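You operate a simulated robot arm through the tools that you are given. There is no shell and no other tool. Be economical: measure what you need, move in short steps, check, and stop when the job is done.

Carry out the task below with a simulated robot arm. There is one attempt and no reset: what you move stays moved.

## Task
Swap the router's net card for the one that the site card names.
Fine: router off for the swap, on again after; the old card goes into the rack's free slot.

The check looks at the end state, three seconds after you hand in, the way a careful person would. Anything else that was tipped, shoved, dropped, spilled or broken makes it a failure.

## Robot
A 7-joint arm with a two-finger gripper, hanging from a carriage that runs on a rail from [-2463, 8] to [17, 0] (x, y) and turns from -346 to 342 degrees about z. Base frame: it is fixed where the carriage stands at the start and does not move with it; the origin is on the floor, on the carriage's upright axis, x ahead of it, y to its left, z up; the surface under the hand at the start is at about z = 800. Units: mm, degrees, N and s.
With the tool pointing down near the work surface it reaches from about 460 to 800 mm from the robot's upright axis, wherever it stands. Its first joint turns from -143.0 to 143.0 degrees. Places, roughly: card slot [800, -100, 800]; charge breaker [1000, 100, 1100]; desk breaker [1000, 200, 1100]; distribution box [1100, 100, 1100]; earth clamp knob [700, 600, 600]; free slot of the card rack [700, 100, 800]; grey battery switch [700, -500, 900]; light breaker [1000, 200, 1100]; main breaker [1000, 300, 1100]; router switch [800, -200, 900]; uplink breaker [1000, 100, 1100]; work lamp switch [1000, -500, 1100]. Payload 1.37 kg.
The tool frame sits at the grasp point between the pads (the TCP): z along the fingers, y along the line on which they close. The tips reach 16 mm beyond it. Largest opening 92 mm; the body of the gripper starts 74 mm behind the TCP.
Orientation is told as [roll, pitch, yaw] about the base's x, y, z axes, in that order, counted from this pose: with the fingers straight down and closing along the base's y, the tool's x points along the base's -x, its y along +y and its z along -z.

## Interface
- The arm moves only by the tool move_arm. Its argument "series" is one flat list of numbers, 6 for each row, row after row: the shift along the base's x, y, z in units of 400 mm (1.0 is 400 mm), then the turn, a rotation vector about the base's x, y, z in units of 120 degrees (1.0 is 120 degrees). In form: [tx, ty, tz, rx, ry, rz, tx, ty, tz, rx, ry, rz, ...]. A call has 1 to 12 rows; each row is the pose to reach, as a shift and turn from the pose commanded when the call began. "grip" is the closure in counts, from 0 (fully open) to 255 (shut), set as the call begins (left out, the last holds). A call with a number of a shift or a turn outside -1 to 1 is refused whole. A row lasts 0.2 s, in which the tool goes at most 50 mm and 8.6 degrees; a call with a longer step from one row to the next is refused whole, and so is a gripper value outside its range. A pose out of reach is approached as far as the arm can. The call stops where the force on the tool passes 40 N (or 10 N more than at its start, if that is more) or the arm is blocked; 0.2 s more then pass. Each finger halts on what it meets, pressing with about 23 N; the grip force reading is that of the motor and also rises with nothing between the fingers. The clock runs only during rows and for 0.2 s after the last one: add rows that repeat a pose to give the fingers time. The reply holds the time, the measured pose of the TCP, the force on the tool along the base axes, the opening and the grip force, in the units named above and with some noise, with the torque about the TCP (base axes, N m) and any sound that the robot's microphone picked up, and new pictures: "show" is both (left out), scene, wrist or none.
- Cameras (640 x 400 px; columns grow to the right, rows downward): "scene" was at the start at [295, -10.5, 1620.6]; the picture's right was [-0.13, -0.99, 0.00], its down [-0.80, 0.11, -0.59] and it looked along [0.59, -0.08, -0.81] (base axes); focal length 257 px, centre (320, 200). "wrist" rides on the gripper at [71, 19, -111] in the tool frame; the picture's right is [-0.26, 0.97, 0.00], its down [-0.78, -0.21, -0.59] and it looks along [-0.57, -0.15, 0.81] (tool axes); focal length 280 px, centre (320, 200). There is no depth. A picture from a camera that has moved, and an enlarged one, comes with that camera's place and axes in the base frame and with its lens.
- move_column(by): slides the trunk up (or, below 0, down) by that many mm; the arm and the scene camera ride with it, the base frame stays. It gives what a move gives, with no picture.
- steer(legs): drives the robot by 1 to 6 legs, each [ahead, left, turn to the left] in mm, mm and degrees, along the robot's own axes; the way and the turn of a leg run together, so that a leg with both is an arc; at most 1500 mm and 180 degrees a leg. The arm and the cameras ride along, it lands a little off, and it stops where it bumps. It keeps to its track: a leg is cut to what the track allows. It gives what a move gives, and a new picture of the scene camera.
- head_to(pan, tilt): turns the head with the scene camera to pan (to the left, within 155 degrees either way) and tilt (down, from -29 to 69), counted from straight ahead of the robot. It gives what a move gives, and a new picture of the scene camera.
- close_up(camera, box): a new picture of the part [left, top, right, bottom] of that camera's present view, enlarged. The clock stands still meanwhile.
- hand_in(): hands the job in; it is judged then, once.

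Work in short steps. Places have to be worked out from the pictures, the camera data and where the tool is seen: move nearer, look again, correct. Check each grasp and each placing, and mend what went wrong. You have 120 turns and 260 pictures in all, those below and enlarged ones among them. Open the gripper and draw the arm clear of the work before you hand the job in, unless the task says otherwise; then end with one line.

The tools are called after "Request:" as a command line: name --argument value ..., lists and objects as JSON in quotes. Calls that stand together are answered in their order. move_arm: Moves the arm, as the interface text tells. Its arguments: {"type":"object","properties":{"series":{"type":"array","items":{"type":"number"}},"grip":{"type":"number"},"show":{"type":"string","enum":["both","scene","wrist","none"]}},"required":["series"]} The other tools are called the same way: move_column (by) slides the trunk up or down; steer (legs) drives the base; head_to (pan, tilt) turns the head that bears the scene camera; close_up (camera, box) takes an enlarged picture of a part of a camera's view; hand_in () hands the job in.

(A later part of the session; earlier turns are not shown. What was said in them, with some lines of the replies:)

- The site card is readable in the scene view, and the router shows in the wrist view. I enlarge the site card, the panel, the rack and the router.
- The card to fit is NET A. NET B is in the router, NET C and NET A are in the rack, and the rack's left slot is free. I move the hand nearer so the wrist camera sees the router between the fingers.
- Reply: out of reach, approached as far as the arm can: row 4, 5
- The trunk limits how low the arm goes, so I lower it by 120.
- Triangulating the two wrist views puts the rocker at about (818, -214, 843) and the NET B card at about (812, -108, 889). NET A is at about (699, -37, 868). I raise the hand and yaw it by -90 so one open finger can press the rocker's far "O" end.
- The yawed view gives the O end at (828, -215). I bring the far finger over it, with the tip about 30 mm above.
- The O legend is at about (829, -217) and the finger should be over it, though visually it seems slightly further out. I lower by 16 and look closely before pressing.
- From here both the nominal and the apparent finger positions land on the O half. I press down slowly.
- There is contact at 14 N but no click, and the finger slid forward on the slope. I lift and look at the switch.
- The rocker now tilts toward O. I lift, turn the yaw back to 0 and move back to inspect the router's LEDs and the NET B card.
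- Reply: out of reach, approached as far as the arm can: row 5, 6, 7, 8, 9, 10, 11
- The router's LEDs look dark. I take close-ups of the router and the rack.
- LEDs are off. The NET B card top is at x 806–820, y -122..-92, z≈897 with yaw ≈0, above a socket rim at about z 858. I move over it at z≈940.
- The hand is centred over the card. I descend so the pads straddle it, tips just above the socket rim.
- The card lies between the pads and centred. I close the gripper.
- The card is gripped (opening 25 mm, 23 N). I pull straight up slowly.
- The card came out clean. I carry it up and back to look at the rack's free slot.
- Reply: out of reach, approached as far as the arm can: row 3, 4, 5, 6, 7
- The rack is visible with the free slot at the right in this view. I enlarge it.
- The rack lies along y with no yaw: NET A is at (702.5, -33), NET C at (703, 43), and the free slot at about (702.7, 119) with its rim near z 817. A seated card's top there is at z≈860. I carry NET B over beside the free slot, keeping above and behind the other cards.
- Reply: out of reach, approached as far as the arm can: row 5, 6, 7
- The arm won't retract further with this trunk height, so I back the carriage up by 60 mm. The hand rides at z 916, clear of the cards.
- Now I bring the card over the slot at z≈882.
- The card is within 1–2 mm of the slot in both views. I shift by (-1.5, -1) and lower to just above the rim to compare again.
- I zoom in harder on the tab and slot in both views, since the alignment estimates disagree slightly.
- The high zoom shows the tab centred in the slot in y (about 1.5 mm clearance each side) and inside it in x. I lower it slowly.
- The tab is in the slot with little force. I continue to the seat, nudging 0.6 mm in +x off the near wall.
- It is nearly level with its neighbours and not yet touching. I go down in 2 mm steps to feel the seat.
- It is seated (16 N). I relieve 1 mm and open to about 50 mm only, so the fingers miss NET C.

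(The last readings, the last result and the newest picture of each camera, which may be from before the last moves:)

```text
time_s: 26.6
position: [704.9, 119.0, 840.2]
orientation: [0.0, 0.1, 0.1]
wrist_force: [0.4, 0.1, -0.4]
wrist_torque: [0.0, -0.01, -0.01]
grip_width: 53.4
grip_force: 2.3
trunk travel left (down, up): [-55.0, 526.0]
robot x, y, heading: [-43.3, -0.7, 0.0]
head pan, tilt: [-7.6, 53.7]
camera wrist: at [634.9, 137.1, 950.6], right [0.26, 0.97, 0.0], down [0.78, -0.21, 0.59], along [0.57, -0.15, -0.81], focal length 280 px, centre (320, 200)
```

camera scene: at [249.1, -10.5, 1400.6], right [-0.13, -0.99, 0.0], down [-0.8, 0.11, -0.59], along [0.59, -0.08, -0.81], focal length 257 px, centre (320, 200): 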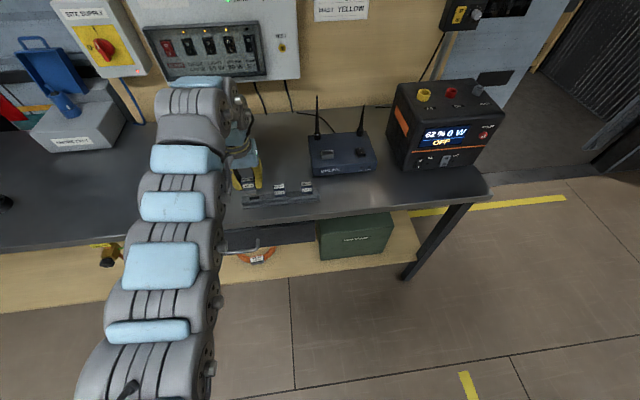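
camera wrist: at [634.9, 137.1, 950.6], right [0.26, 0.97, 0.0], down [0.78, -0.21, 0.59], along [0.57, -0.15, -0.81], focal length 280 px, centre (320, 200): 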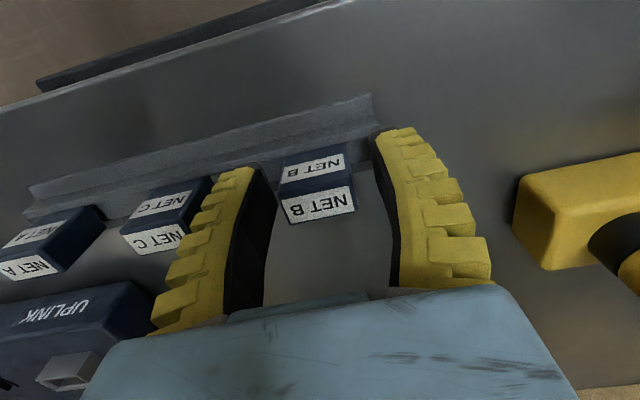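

The card is free and stands in the slot. I rise straight up, then go over to NET A, 152 mm to the right.

Request:
move_arm --series '[0, 0, 0.05, 0, 0, 0, 0, 0, 0.12, 0, 0, 0, 0, 0, 0.19, 0, 0, 0, 0, -0.1, 0.19, 0, 0, 0, 0, -0.2, 0.19, 0, 0, 0, 0, -0.3, 0.19, 0, 0, 0, -0.002, -0.38, 0.19, 0, 0, 0, -0.002, -0.38, 0.19, 0, 0, 0]'

Request:
close_up --camera "scene" --box '[220, 150, 330, 220]'

```text
time_s: 28.4
position: [704.5, -33.0, 916.6]
orientation: [0.1, 0.0, -0.1]
wrist_force: [0.5, -0.2, 0.6]
wrist_torque: [0.05, 0.0, 0.02]
grip_width: 53.2
grip_force: 1.2
trunk travel left (down, up): [-55.0, 526.0]
robot x, y, heading: [-47.0, -0.2, 0.4]
head pan, tilt: [-7.6, 53.7]
camera scene: at [249.1, -10.5, 1400.6], right [-0.13, -0.99, 0.0], down [-0.8, 0.11, -0.59], along [0.59, -0.08, -0.81], focal length 257 px, centre (320, 200)
camera wrist: at [633.5, -14.7, 1026.7], right [0.26, 0.97, 0.0], down [0.78, -0.21, 0.59], along [0.57, -0.15, -0.81], focal length 280 px, centre (320, 200)
```

scene: 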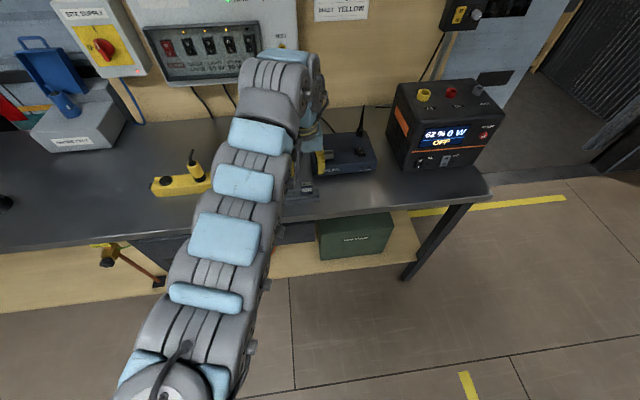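
wrist: 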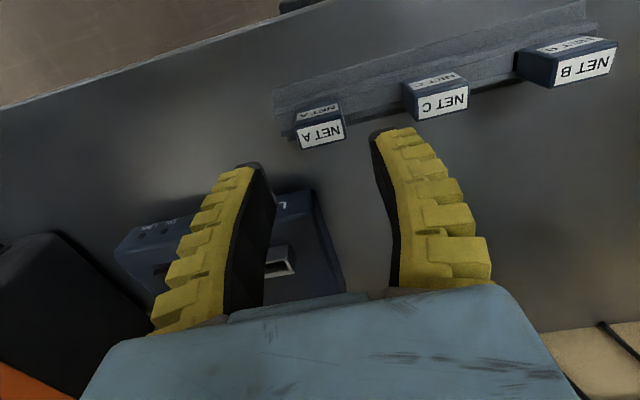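

```text
5.71 times, centred on (275, 185) of scene
camera zoom: at [249.1, -10.5, 1400.6], right [-0.13, -0.99, 0.0], down [-0.8, 0.11, -0.59], along [0.59, -0.08, -0.81], focal length 1468 px, centre (577, 286)
```

zoom: 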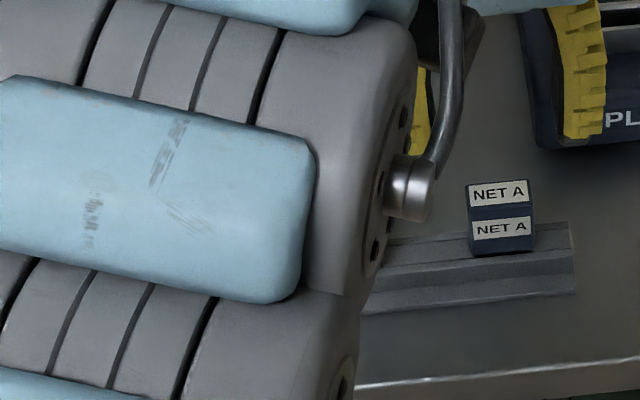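

NET A is at about (702, -32). I descend to the same height as the other seated card, with a 0.8 mm y correction.

Request:
move_arm --series '[0, 0.002, -0.06, 0, 0, 0, 0, 0.002, -0.12, 0, 0, 0, 0, 0.002, -0.19, 0, 0, 0, 0, 0.002, -0.19, 0, 0, 0]' --show "wrist"

```text
time_s: 29.4
position: [704.6, -33.0, 839.7]
orientation: [0.0, 0.0, 0.1]
wrist_force: [-0.1, -0.2, 0.1]
wrist_torque: [0.03, 0.0, 0.03]
grip_width: 53.2
grip_force: 2.0
trunk travel left (down, up): [-55.0, 526.0]
robot x, y, heading: [-46.0, -0.1, -0.1]
head pan, tilt: [-7.6, 53.7]
camera wrist: at [634.0, -13.6, 950.3], right [0.26, 0.97, 0.0], down [0.78, -0.21, 0.59], along [0.57, -0.15, -0.81], focal length 280 px, centre (320, 200)
```

wrist: 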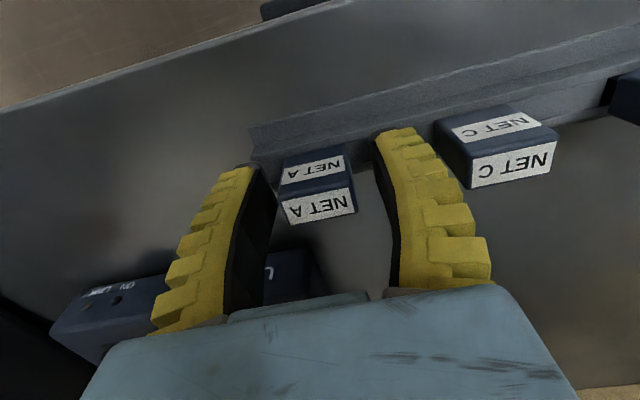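

NET A sits between the fingers just as NET B did. I close and then pull straight up slowly.

Request:
move_arm --series '[0, 0, 0, 0, 0, 0, 0, 0, 0, 0, 0, 0, 0, 0, 0, 0, 0, 0, 0, 0, 0.0125, 0, 0, 0, 0, 0, 0.025, 0, 0, 0, 0, 0, 0.05, 0, 0, 0, 0, 0, 0.1, 0, 0, 0, 0, 0, 0.15, 0, 0, 0, 0, 0, 0.19, 0, 0, 0]' --grip 255

```text
time_s: 31.4
position: [705.4, -32.2, 916.1]
orientation: [0.0, 0.0, 0.0]
wrist_force: [0.3, 0.2, 0.0]
wrist_torque: [0.05, 0.01, 0.02]
grip_width: 23.7
grip_force: 22.9
trunk travel left (down, up): [-55.0, 526.0]
robot x, y, heading: [-47.2, 0.7, -0.1]
head pan, tilt: [-7.6, 53.7]
camera scene: at [249.1, -10.4, 1400.6], right [-0.13, -0.99, 0.0], down [-0.8, 0.11, -0.59], along [0.59, -0.08, -0.81], focal length 257 px, centre (320, 200)
camera wrist: at [634.9, -13.1, 1027.0], right [0.26, 0.97, 0.0], down [0.78, -0.21, 0.59], along [0.57, -0.15, -0.81], focal length 280 px, centre (320, 200)
```

scene: 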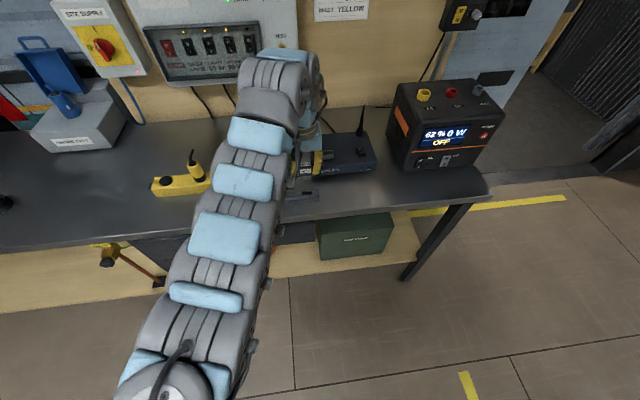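
wrist: 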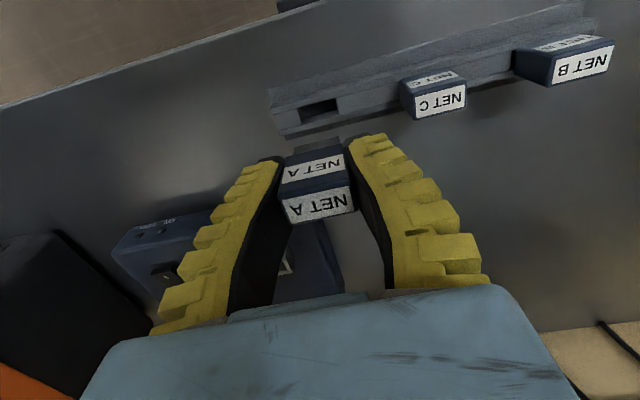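

NET A is out and held straight. I drive the carriage 60 ahead again for reach to the router.

Request:
steer --legs '[[60, 0, 0]]'

```text
time_s: 32.3
position: [764.3, -32.5, 916.2]
orientation: [0.0, 0.0, 0.0]
wrist_force: [-1.0, -0.5, 0.5]
wrist_torque: [0.01, 0.03, 0.0]
grip_width: 23.7
grip_force: 22.7
trunk travel left (down, up): [-55.0, 526.0]
robot x, y, heading: [14.0, 2.1, 0.0]
head pan, tilt: [-7.6, 53.7]
camera scene: at [307.9, -10.7, 1400.8], right [-0.13, -0.99, 0.0], down [-0.8, 0.11, -0.59], along [0.59, -0.08, -0.81], focal length 257 px, centre (320, 200)
```

scene: 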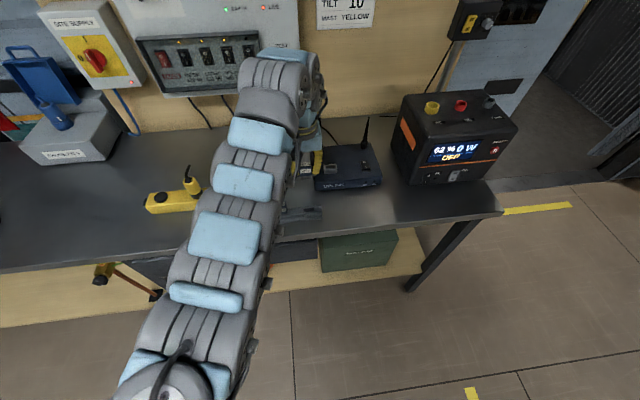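

Now I move over the router slot at z≈926 for a look.

Request:
move_arm --series '[0.03, -0.06, 0.025, 0, 0, 0, 0.075, -0.12, 0.025, 0, 0, 0, 0.125, -0.187, 0.025, 0, 0, 0, 0.125, -0.187, 0.025, 0, 0, 0]' --show "none"

Request:
close_up --camera "wrist" --box '[260, 80, 380, 160]'

Request:
close_up --camera "scene" --box '[280, 120, 390, 200]'

```text
time_s: 33.3
position: [815.0, -107.6, 924.7]
orientation: [-0.1, 0.0, 0.0]
wrist_force: [0.8, 0.0, 0.3]
wrist_torque: [0.03, -0.03, -0.02]
grip_width: 23.6
grip_force: 22.9
trunk travel left (down, up): [-55.0, 526.0]
robot x, y, heading: [12.2, -0.2, -0.1]
head pan, tilt: [-7.6, 53.7]
```

```text
5.00 times, centred on (320, 120) of wrist
camera zoom: at [743.8, -88.6, 1035.5], right [0.26, 0.96, 0.0], down [0.78, -0.21, 0.59], along [0.57, -0.16, -0.81], focal length 1402 px, centre (320, 600)
```

zoom: 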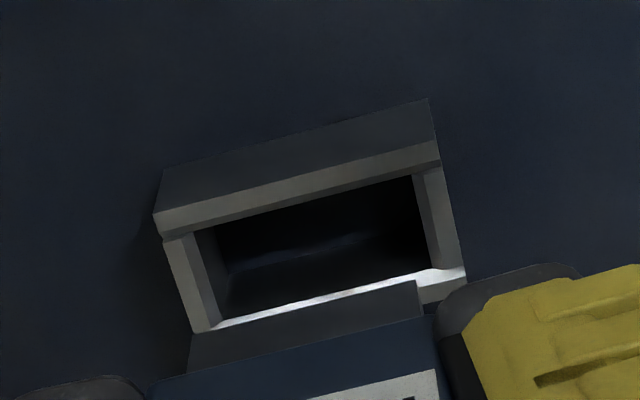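

```text
5.00 times, centred on (335, 160) of scene
camera zoom: at [307.4, -11.0, 1400.6], right [-0.13, -0.99, 0.0], down [-0.8, 0.11, -0.59], along [0.59, -0.08, -0.81], focal length 1284 px, centre (245, 400)
```

zoom: 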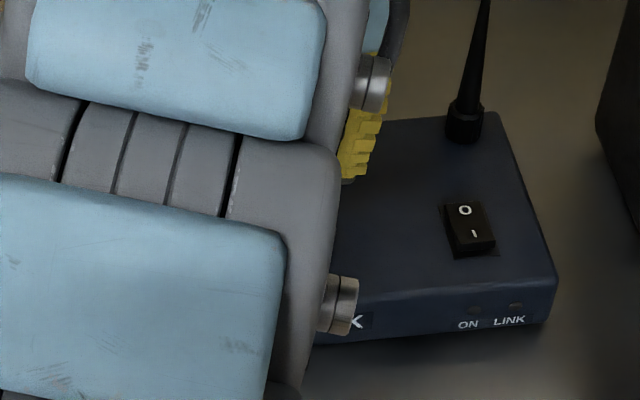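

The slot centre is about (813.5, -108.7) and the tab centre y is about -108. I shift (+1, -0.6) and lower to just above the socket.

Request:
move_arm --series '[0.0025, -0.0015, -0.02, 0, 0, 0, 0.0025, -0.0015, -0.045, 0, 0, 0, 0.0025, -0.0015, -0.045, 0, 0, 0]' --show "none"

Request:
close_up --camera "wrist" --box '[275, 105, 365, 165]'

```text
time_s: 34.1
position: [813.8, -106.2, 907.8]
orientation: [0.0, 0.0, -0.1]
wrist_force: [0.4, -0.1, -0.6]
wrist_torque: [0.01, 0.01, -0.01]
grip_width: 23.5
grip_force: 22.9
trunk travel left (down, up): [-55.0, 526.0]
robot x, y, heading: [11.3, -0.5, -0.1]
head pan, tilt: [-7.6, 53.7]
```

```text
6.67 times, centred on (320, 135) of wrist
camera zoom: at [744.6, -88.7, 1018.0], right [0.26, 0.96, 0.0], down [0.78, -0.21, 0.59], along [0.57, -0.15, -0.81], focal length 1869 px, centre (320, 633)
```

zoom: 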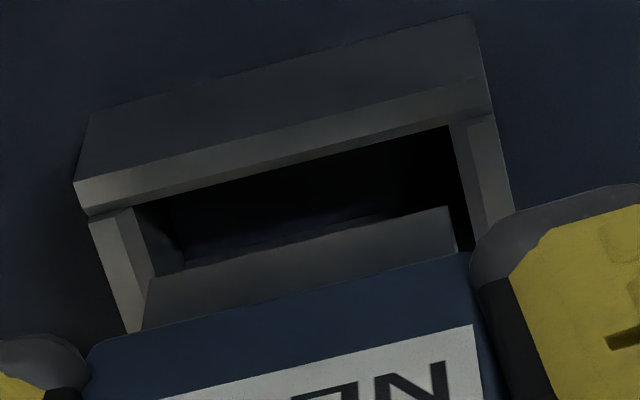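

The tab is centred in y. I lower 6 mm more to check the x gap at the rim.

Request:
move_arm --series '[0, 0, -0.008, 0, 0, 0, 0, 0, -0.016, 0, 0, 0]' --show "none"

Request:
close_up --camera "wrist" --box '[275, 105, 365, 165]'

```text
time_s: 34.7
position: [815.3, -106.8, 900.8]
orientation: [0.0, -0.1, 0.0]
wrist_force: [-0.5, 0.7, 0.7]
wrist_torque: [-0.01, 0.02, 0.01]
grip_width: 23.3
grip_force: 22.2
trunk travel left (down, up): [-55.0, 526.0]
robot x, y, heading: [12.3, -2.9, -0.1]
head pan, tilt: [-7.6, 53.7]
```

```text
6.67 times, centred on (320, 135) of wrist
camera zoom: at [744.6, -88.7, 1012.1], right [0.26, 0.96, 0.0], down [0.78, -0.21, 0.59], along [0.57, -0.15, -0.81], focal length 1869 px, centre (320, 633)
```

zoom: 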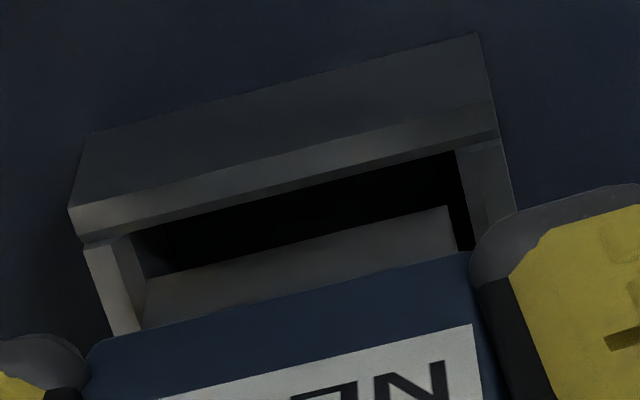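

I lower another 5 mm; the tab should be entering.

Request:
move_arm --series '[0, 0, -0.0075, 0, 0, 0, 0, 0, -0.014, 0, 0, 0]' --show "none"

Request:
close_up --camera "wrist" --box '[275, 105, 365, 165]'

```text
time_s: 35.3
position: [814.6, -107.4, 895.8]
orientation: [0.0, 0.0, 0.0]
wrist_force: [0.4, -0.1, -0.1]
wrist_torque: [0.0, 0.02, -0.02]
grip_width: 23.2
grip_force: 23.4
trunk travel left (down, up): [-55.0, 526.0]
robot x, y, heading: [10.9, 3.3, 0.1]
head pan, tilt: [-7.6, 53.7]
```

```text
6.67 times, centred on (320, 135) of wrist
camera zoom: at [744.1, -88.7, 1006.0], right [0.26, 0.97, 0.0], down [0.78, -0.21, 0.59], along [0.57, -0.15, -0.81], focal length 1869 px, centre (320, 633)
```

zoom: 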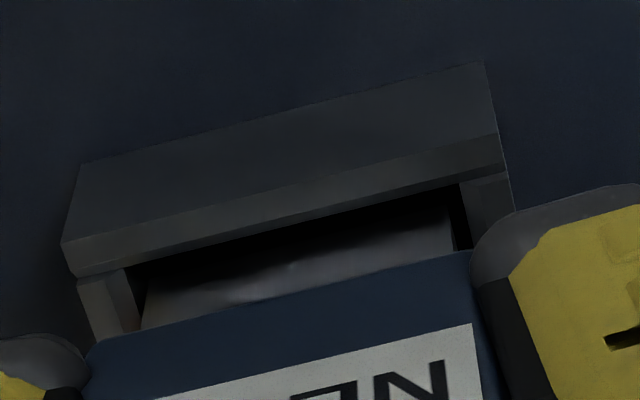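

The tab is inside the socket with no force. I continue down to the seat.

Request:
move_arm --series '[0, 0, -0.01, 0, 0, 0, 0, 0, -0.02, 0, 0, 0, 0, 0, -0.03, 0, 0, 0]' --show "none"

Request:
close_up --camera "wrist" --box '[240, 85, 400, 225]'

```text
time_s: 36.1
position: [813.4, -107.8, 884.0]
orientation: [0.0, 0.0, -0.1]
wrist_force: [-0.9, -0.1, -3.2]
wrist_torque: [-0.02, 0.0, 0.02]
grip_width: 23.2
grip_force: 22.8
trunk travel left (down, up): [-55.0, 526.0]
robot x, y, heading: [11.4, -0.5, 0.2]
head pan, tilt: [-7.6, 53.7]
```

```text
2.86 times, centred on (320, 155) of wrist
camera zoom: at [743.6, -88.9, 993.9], right [0.26, 0.97, 0.0], down [0.78, -0.21, 0.59], along [0.57, -0.15, -0.81], focal length 801 px, centre (320, 329)
```

zoom: 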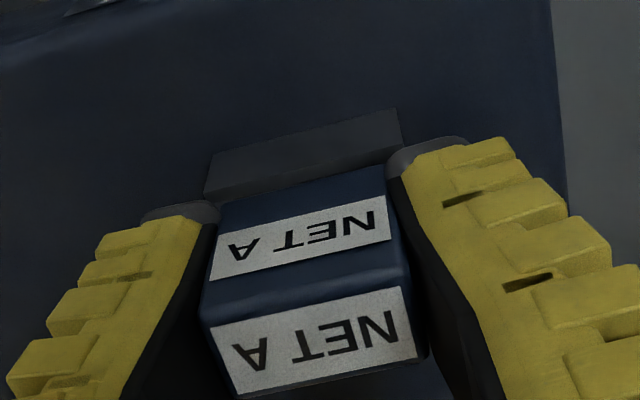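

It is almost seated. I press on in 2 mm steps until resistance.

Request:
move_arm --series '[0, 0, -0.005, 0, 0, 0, 0, 0, -0.01, 0, 0, 0, 0, 0, -0.015, 0, 0, 0]' --show "wrist"

```text
time_s: 36.9
position: [814.8, -107.4, 880.1]
orientation: [0.0, -0.2, -0.1]
wrist_force: [-3.4, -0.1, 17.8]
wrist_torque: [-0.02, 0.15, 0.03]
grip_width: 25.4
grip_force: 23.3
trunk travel left (down, up): [-55.0, 526.0]
robot x, y, heading: [11.4, 2.5, -0.1]
head pan, tilt: [-7.6, 53.7]
camera wrist: at [745.4, -89.6, 990.4], right [0.26, 0.96, 0.0], down [0.78, -0.21, 0.59], along [0.57, -0.16, -0.81], focal length 280 px, centre (320, 200)
```

wrist: 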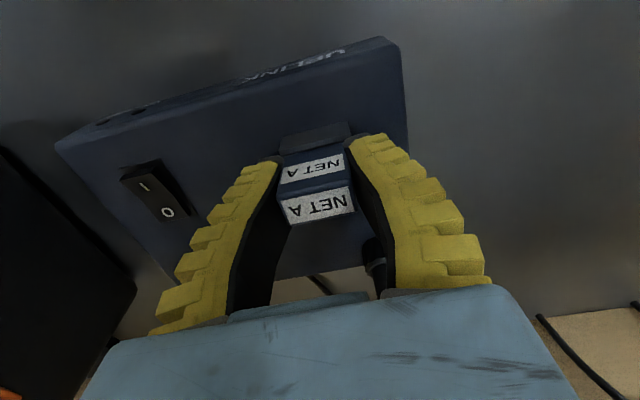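

It is seated at TCP z 880, the same height as the old card was. I relieve 1 mm, open fully and rise.

Request:
move_arm --series '[0, 0, 0.005, 0, 0, 0, 0, 0, 0.005, 0, 0, 0, 0, 0, 0.005, 0, 0, 0, 0, 0, 0.06, 0, 0, 0, 0, 0, 0.14, 0, 0, 0, 0, 0, 0.15, 0, 0, 0]' --grip 0 --show "none"

Request:
close_up --camera "wrist" --box '[110, 20, 430, 220]'

```text
time_s: 38.3
position: [815.4, -107.9, 937.2]
orientation: [0.0, -0.1, 0.0]
wrist_force: [0.1, 0.2, 0.6]
wrist_torque: [-0.02, -0.03, -0.02]
grip_width: 91.7
grip_force: 0.1
trunk travel left (down, up): [-55.0, 526.0]
robot x, y, heading: [10.0, -0.4, -0.1]
head pan, tilt: [-7.6, 53.7]
```

```text
2.00 times, centred on (270, 120) of wrist
camera zoom: at [744.3, -89.2, 1048.9], right [0.26, 0.96, 0.0], down [0.78, -0.21, 0.59], along [0.57, -0.15, -0.81], focal length 561 px, centre (420, 360)
```

zoom: 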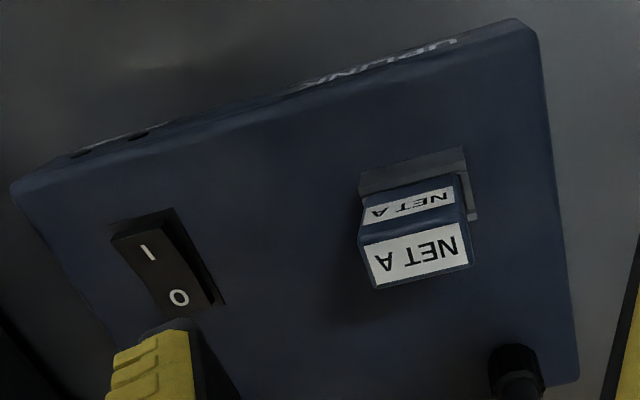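

NET A is seated and NET B is racked. Next I turn yaw -90 and move over the rocker's near "I" end.

Request:
move_arm --series '[-0.04, -0.01, 0, 0, 0, -0.0682, -0.08, -0.03, 0, 0, 0, -0.1364, -0.12, -0.06, 0, 0, 0, -0.2046, -0.145, -0.09, 0, 0, 0, -0.2727, -0.145, -0.12, 0, 0, 0, -0.3409, -0.145, -0.15, 0, 0, 0, -0.4091, -0.145, -0.18, 0, 0, 0, -0.4773, -0.145, -0.21, 0, 0, 0, -0.5455, -0.145, -0.24, 0, 0, 0, -0.6136, -0.145, -0.265, 0, 0, 0, -0.6818, -0.145, -0.265, 0, 0, 0, -0.75, -0.145, -0.265, -0.1, 0, 0, -0.75]' --show "both"

```text
time_s: 40.9
position: [755.6, -216.4, 896.7]
orientation: [-0.1, 0.0, -90.1]
wrist_force: [0.7, 1.5, -0.1]
wrist_torque: [0.02, -0.01, 0.0]
grip_width: 91.6
grip_force: 0.0
trunk travel left (down, up): [-55.0, 526.0]
robot x, y, heading: [14.7, -2.5, 0.1]
head pan, tilt: [-7.6, 53.7]
camera scene: at [307.2, -10.8, 1400.5], right [-0.13, -0.99, 0.0], down [-0.8, 0.11, -0.59], along [0.59, -0.08, -0.81], focal length 257 px, centre (320, 200)
camera wrist: at [776.0, -145.8, 1008.0], right [0.96, -0.26, 0.0], down [-0.21, -0.78, 0.59], along [-0.16, -0.57, -0.81], focal length 280 px, centre (320, 200)
```

scene: 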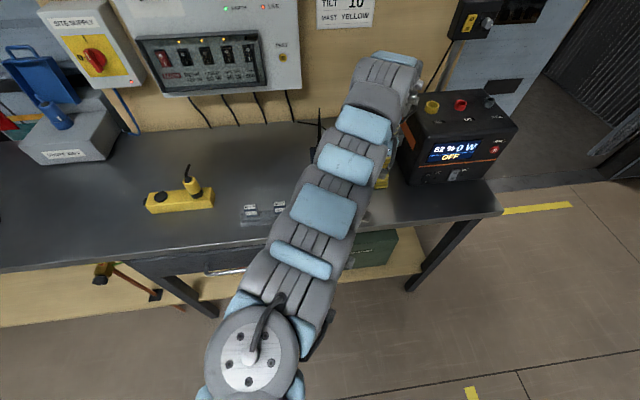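
wrist: 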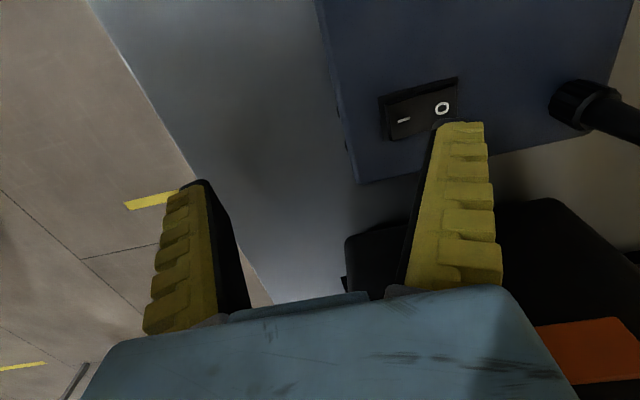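

The I legend is at (806.6, -216), right under the finger. I press down as before.

Request:
move_arm --series '[0, 0, -0.04, 0, 0, 0, 0, 0, -0.07, 0, 0, 0, 0, 0, -0.085, 0, 0, 0, 0, 0, -0.1, 0, 0, 0, 0, 0, -0.115, 0, 0, 0]' --show "wrist"

```text
time_s: 42.1
position: [763.5, -213.8, 860.6]
orientation: [0.8, -0.1, -89.9]
wrist_force: [-3.1, 0.8, 31.8]
wrist_torque: [-0.01, -1.77, -0.1]
grip_width: 95.8
grip_force: 0.1
trunk travel left (down, up): [-55.0, 526.0]
robot x, y, heading: [12.5, -0.4, -0.0]
head pan, tilt: [-7.6, 53.7]
stopped in row 5: the force on the tool passed its limit at 41 N (the readings are from after the stop); the commanded pose is now the measured one
camera wrist: at [781.4, -143.8, 970.6], right [0.97, -0.26, 0.02], down [-0.22, -0.78, 0.59], along [-0.14, -0.57, -0.81], focal length 280 px, centre (320, 200)
```

wrist: 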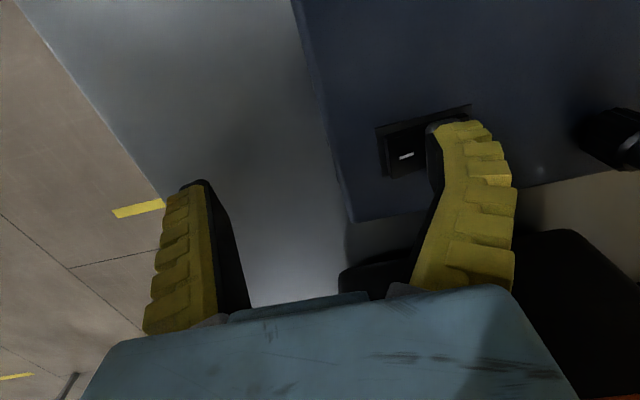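

The finger bent and landed near the pivot (torque says about 54 mm out, x≈817). I lift, step back to TCP x≈746 and look.

Request:
move_arm --series '[0, 0, 0.04, 0, 0, 0, 0, 0, 0.06, 0, 0, 0, -0.04, 0, 0.06, 0, 0, 0, -0.04, 0, 0.06, 0, 0, 0]' --show "none"

Request:
close_up --camera "wrist" --box '[310, 50, 550, 200]'

```text
time_s: 43.1
position: [741.6, -214.6, 878.7]
orientation: [0.5, 0.0, -89.9]
wrist_force: [-1.1, -0.1, 0.7]
wrist_torque: [-0.01, -0.04, -0.04]
grip_width: 91.7
grip_force: 0.1
trunk travel left (down, up): [-55.0, 526.0]
robot x, y, heading: [11.0, -1.4, 0.0]
head pan, tilt: [-7.6, 53.7]
```

```text
2.67 times, centred on (430, 125) of wrist
camera zoom: at [760.9, -143.2, 990.0], right [0.97, -0.26, 0.01], down [-0.21, -0.78, 0.59], along [-0.15, -0.57, -0.81], focal length 748 px, centre (27, 400)
```

zoom: 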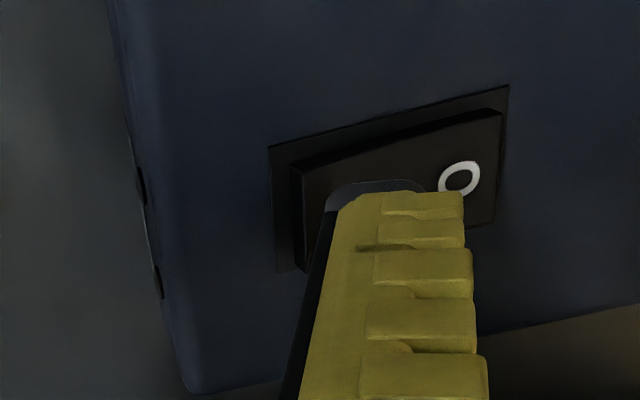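

The switch is still at O. The tip covers the I half from edge to pivot, so I shift 4 mm nearer and press.

Request:
move_arm --series '[-0.01, -0.005, -0.02, 0, 0, 0, -0.01, -0.005, -0.035, 0, 0, 0, -0.01, -0.005, -0.045, 0, 0, 0, -0.01, -0.005, -0.055, 0, 0, 0, -0.01, -0.005, -0.065, 0, 0, 0]' --show "wrist"

```text
time_s: 44.3
position: [744.2, -215.7, 858.3]
orientation: [0.8, -0.1, -89.9]
wrist_force: [-4.0, 4.2, 36.1]
wrist_torque: [0.1, -2.05, -0.09]
grip_width: 96.0
grip_force: 0.0
trunk travel left (down, up): [-55.0, 526.0]
robot x, y, heading: [15.5, 0.4, 0.2]
head pan, tilt: [-7.6, 53.7]
camera wrist: at [761.8, -144.8, 969.0], right [0.97, -0.26, 0.02], down [-0.22, -0.78, 0.59], along [-0.14, -0.57, -0.81], focal length 280 px, centre (320, 200)
```

wrist: 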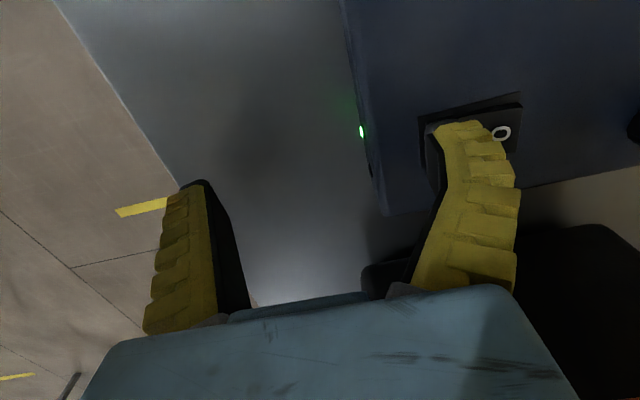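

The green LED is lit, so the router is on. I lift straight up and clear of the work.

Request:
move_arm --series '[0, 0, 0.05, 0, 0, 0, 0, 0, 0.12, 0, 0, 0, 0, 0, 0.2, 0, 0, 0, 0, 0, 0.2, 0, 0, 0]' --show "wrist"

Request:
move_column --by 120

Request:
steer --legs '[[-250, 0, 0]]'

```text
time_s: 45.3
position: [738.3, -216.1, 932.6]
orientation: [0.4, 0.0, -89.9]
wrist_force: [0.1, -0.6, -0.6]
wrist_torque: [-0.02, 0.02, -0.01]
grip_width: 91.7
grip_force: 0.1
trunk travel left (down, up): [-55.0, 526.0]
robot x, y, heading: [12.1, -1.6, 0.2]
head pan, tilt: [-7.6, 53.7]
camera wrist: at [757.5, -146.1, 1043.0], right [0.97, -0.26, 0.01], down [-0.21, -0.78, 0.59], along [-0.15, -0.57, -0.81], focal length 280 px, centre (320, 200)
```

wrist: 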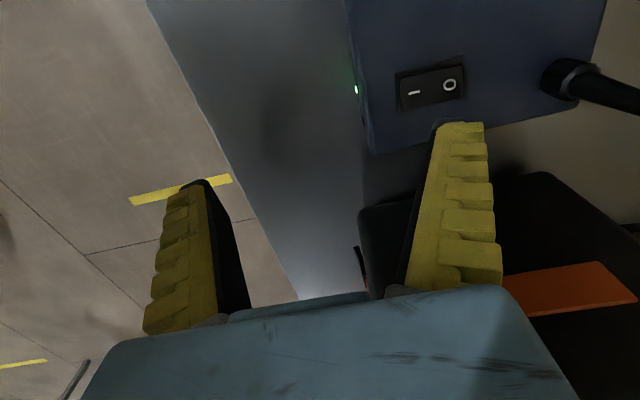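

```text
time_s: 46.8
position: [738.8, -216.9, 1052.9]
orientation: [0.4, -0.1, -89.8]
wrist_force: [1.5, 0.2, 0.5]
wrist_torque: [-0.05, -0.01, 0.01]
grip_width: 92.0
grip_force: 0.0
trunk travel left (down, up): [-175.0, 406.0]
robot x, y, heading: [11.7, -1.4, 0.2]
head pan, tilt: [-7.6, 53.7]
```

```text
time_s: 48.7
position: [490.9, -212.6, 1052.5]
orientation: [0.4, -0.2, -89.8]
wrist_force: [-0.6, -0.4, -0.1]
wrist_torque: [0.02, -0.01, 0.0]
grip_width: 91.8
grip_force: 0.1
trunk travel left (down, up): [-175.0, 406.0]
robot x, y, heading: [-232.8, 0.4, 0.3]
head pan, tilt: [-7.6, 53.7]
camera scene: at [59.4, -9.2, 1520.6], right [-0.13, -0.99, 0.0], down [-0.8, 0.1, -0.59], along [0.59, -0.08, -0.81], focal length 257 px, centre (320, 200)
```

scene: 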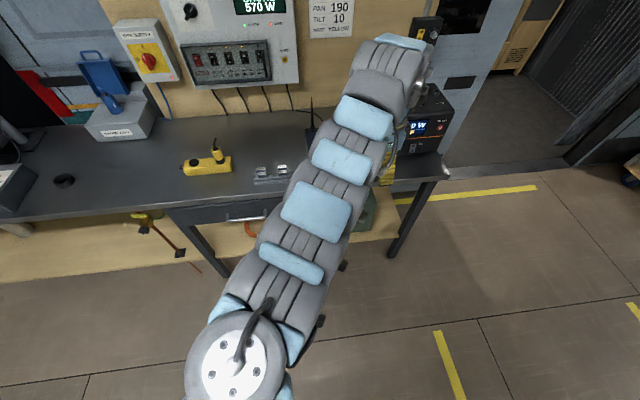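

Everything looks in place, but the arm hides the router. I swing the arm left and look at the router with the head.

Request:
move_arm --series '[0, 0.12, 0, 0, 0, 0, 0, 0.24, 0, 0, 0, 0, 0, 0.36, 0, 0, 0, 0, 0, 0.48, 0, 0, 0, 0, 0, 0.6, 0, 0, 0, 0, 0, 0.72, 0, 0, 0, 0, 0, 0.84, 0, 0, 0, 0, 0, 0.96, 0, 0, 0, 0]' --show "none"

Request:
head_to --pan -7.6 --tilt 45

```text
time_s: 50.5
position: [490.2, 170.1, 1051.1]
orientation: [0.4, -0.2, -89.8]
wrist_force: [0.0, 0.4, 0.6]
wrist_torque: [-0.01, -0.05, 0.0]
grip_width: 91.7
grip_force: 0.0
trunk travel left (down, up): [-175.0, 406.0]
robot x, y, heading: [-232.1, 1.5, 0.2]
head pan, tilt: [-7.6, 53.7]
```

```text
time_s: 51.2
position: [489.4, 169.2, 1051.4]
orientation: [0.5, -0.1, -89.9]
wrist_force: [-0.4, 0.2, -0.3]
wrist_torque: [0.0, -0.01, -0.03]
grip_width: 92.1
grip_force: 0.1
trunk travel left (down, up): [-175.0, 406.0]
robot x, y, heading: [-236.1, -0.2, 0.1]
head pan, tilt: [-7.6, 45.0]
camera scene: at [67.3, -10.2, 1532.3], right [-0.13, -0.99, 0.0], down [-0.7, 0.09, -0.71], along [0.7, -0.09, -0.71], focal length 257 px, centre (320, 200)
```

scene: 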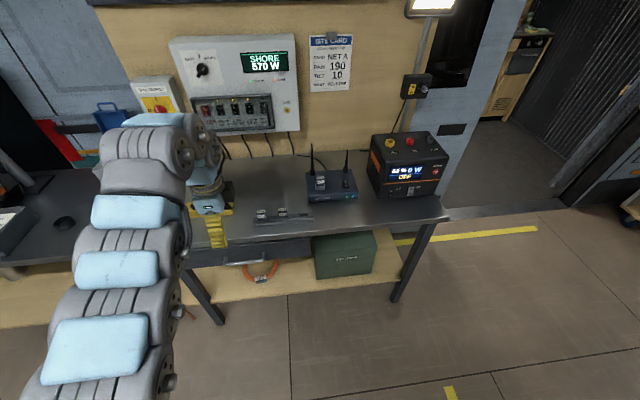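

The router and rack are visible, so I zoom in on both.

Request:
close_up --camera "scene" --box '[300, 160, 364, 204]'

Request:
close_up --camera "scene" --box '[240, 195, 320, 245]'

```text
9.09 times, centred on (332, 182) of scene
camera zoom: at [67.3, -10.2, 1532.3], right [-0.13, -0.99, 0.0], down [-0.7, 0.09, -0.71], along [0.7, -0.09, -0.71], focal length 2335 px, centre (211, 364)
```

zoom: 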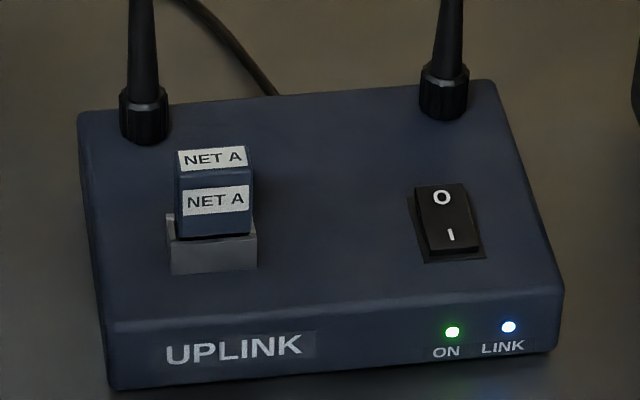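

```text
8.00 times, centred on (280, 220) of scene
camera zoom: at [67.3, -10.2, 1532.3], right [-0.13, -0.99, 0.0], down [-0.7, 0.09, -0.71], along [0.7, -0.09, -0.71], focal length 2054 px, centre (640, 40)
```

zoom: 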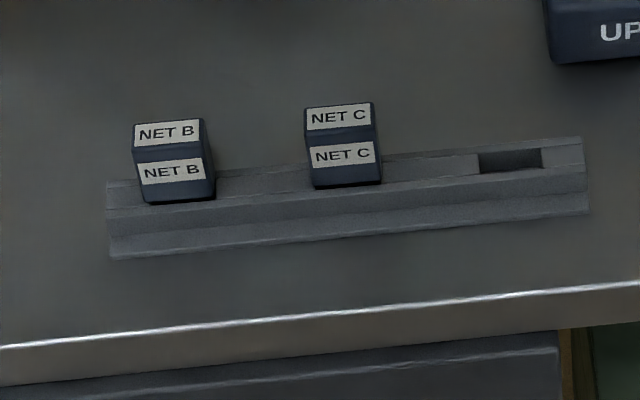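

NET A is seated with both the ON and LINK LEDs lit. NET B stands in the slot that was free, the gripper is open and the arm is clear, so I hand in.

Request:
hand_in

```text
The job is handed in.
```

The router now holds NET A, the card the site card names, and is switched back on with its ON and LINK lights lit; the old NET B card is in the rack slot that was free.
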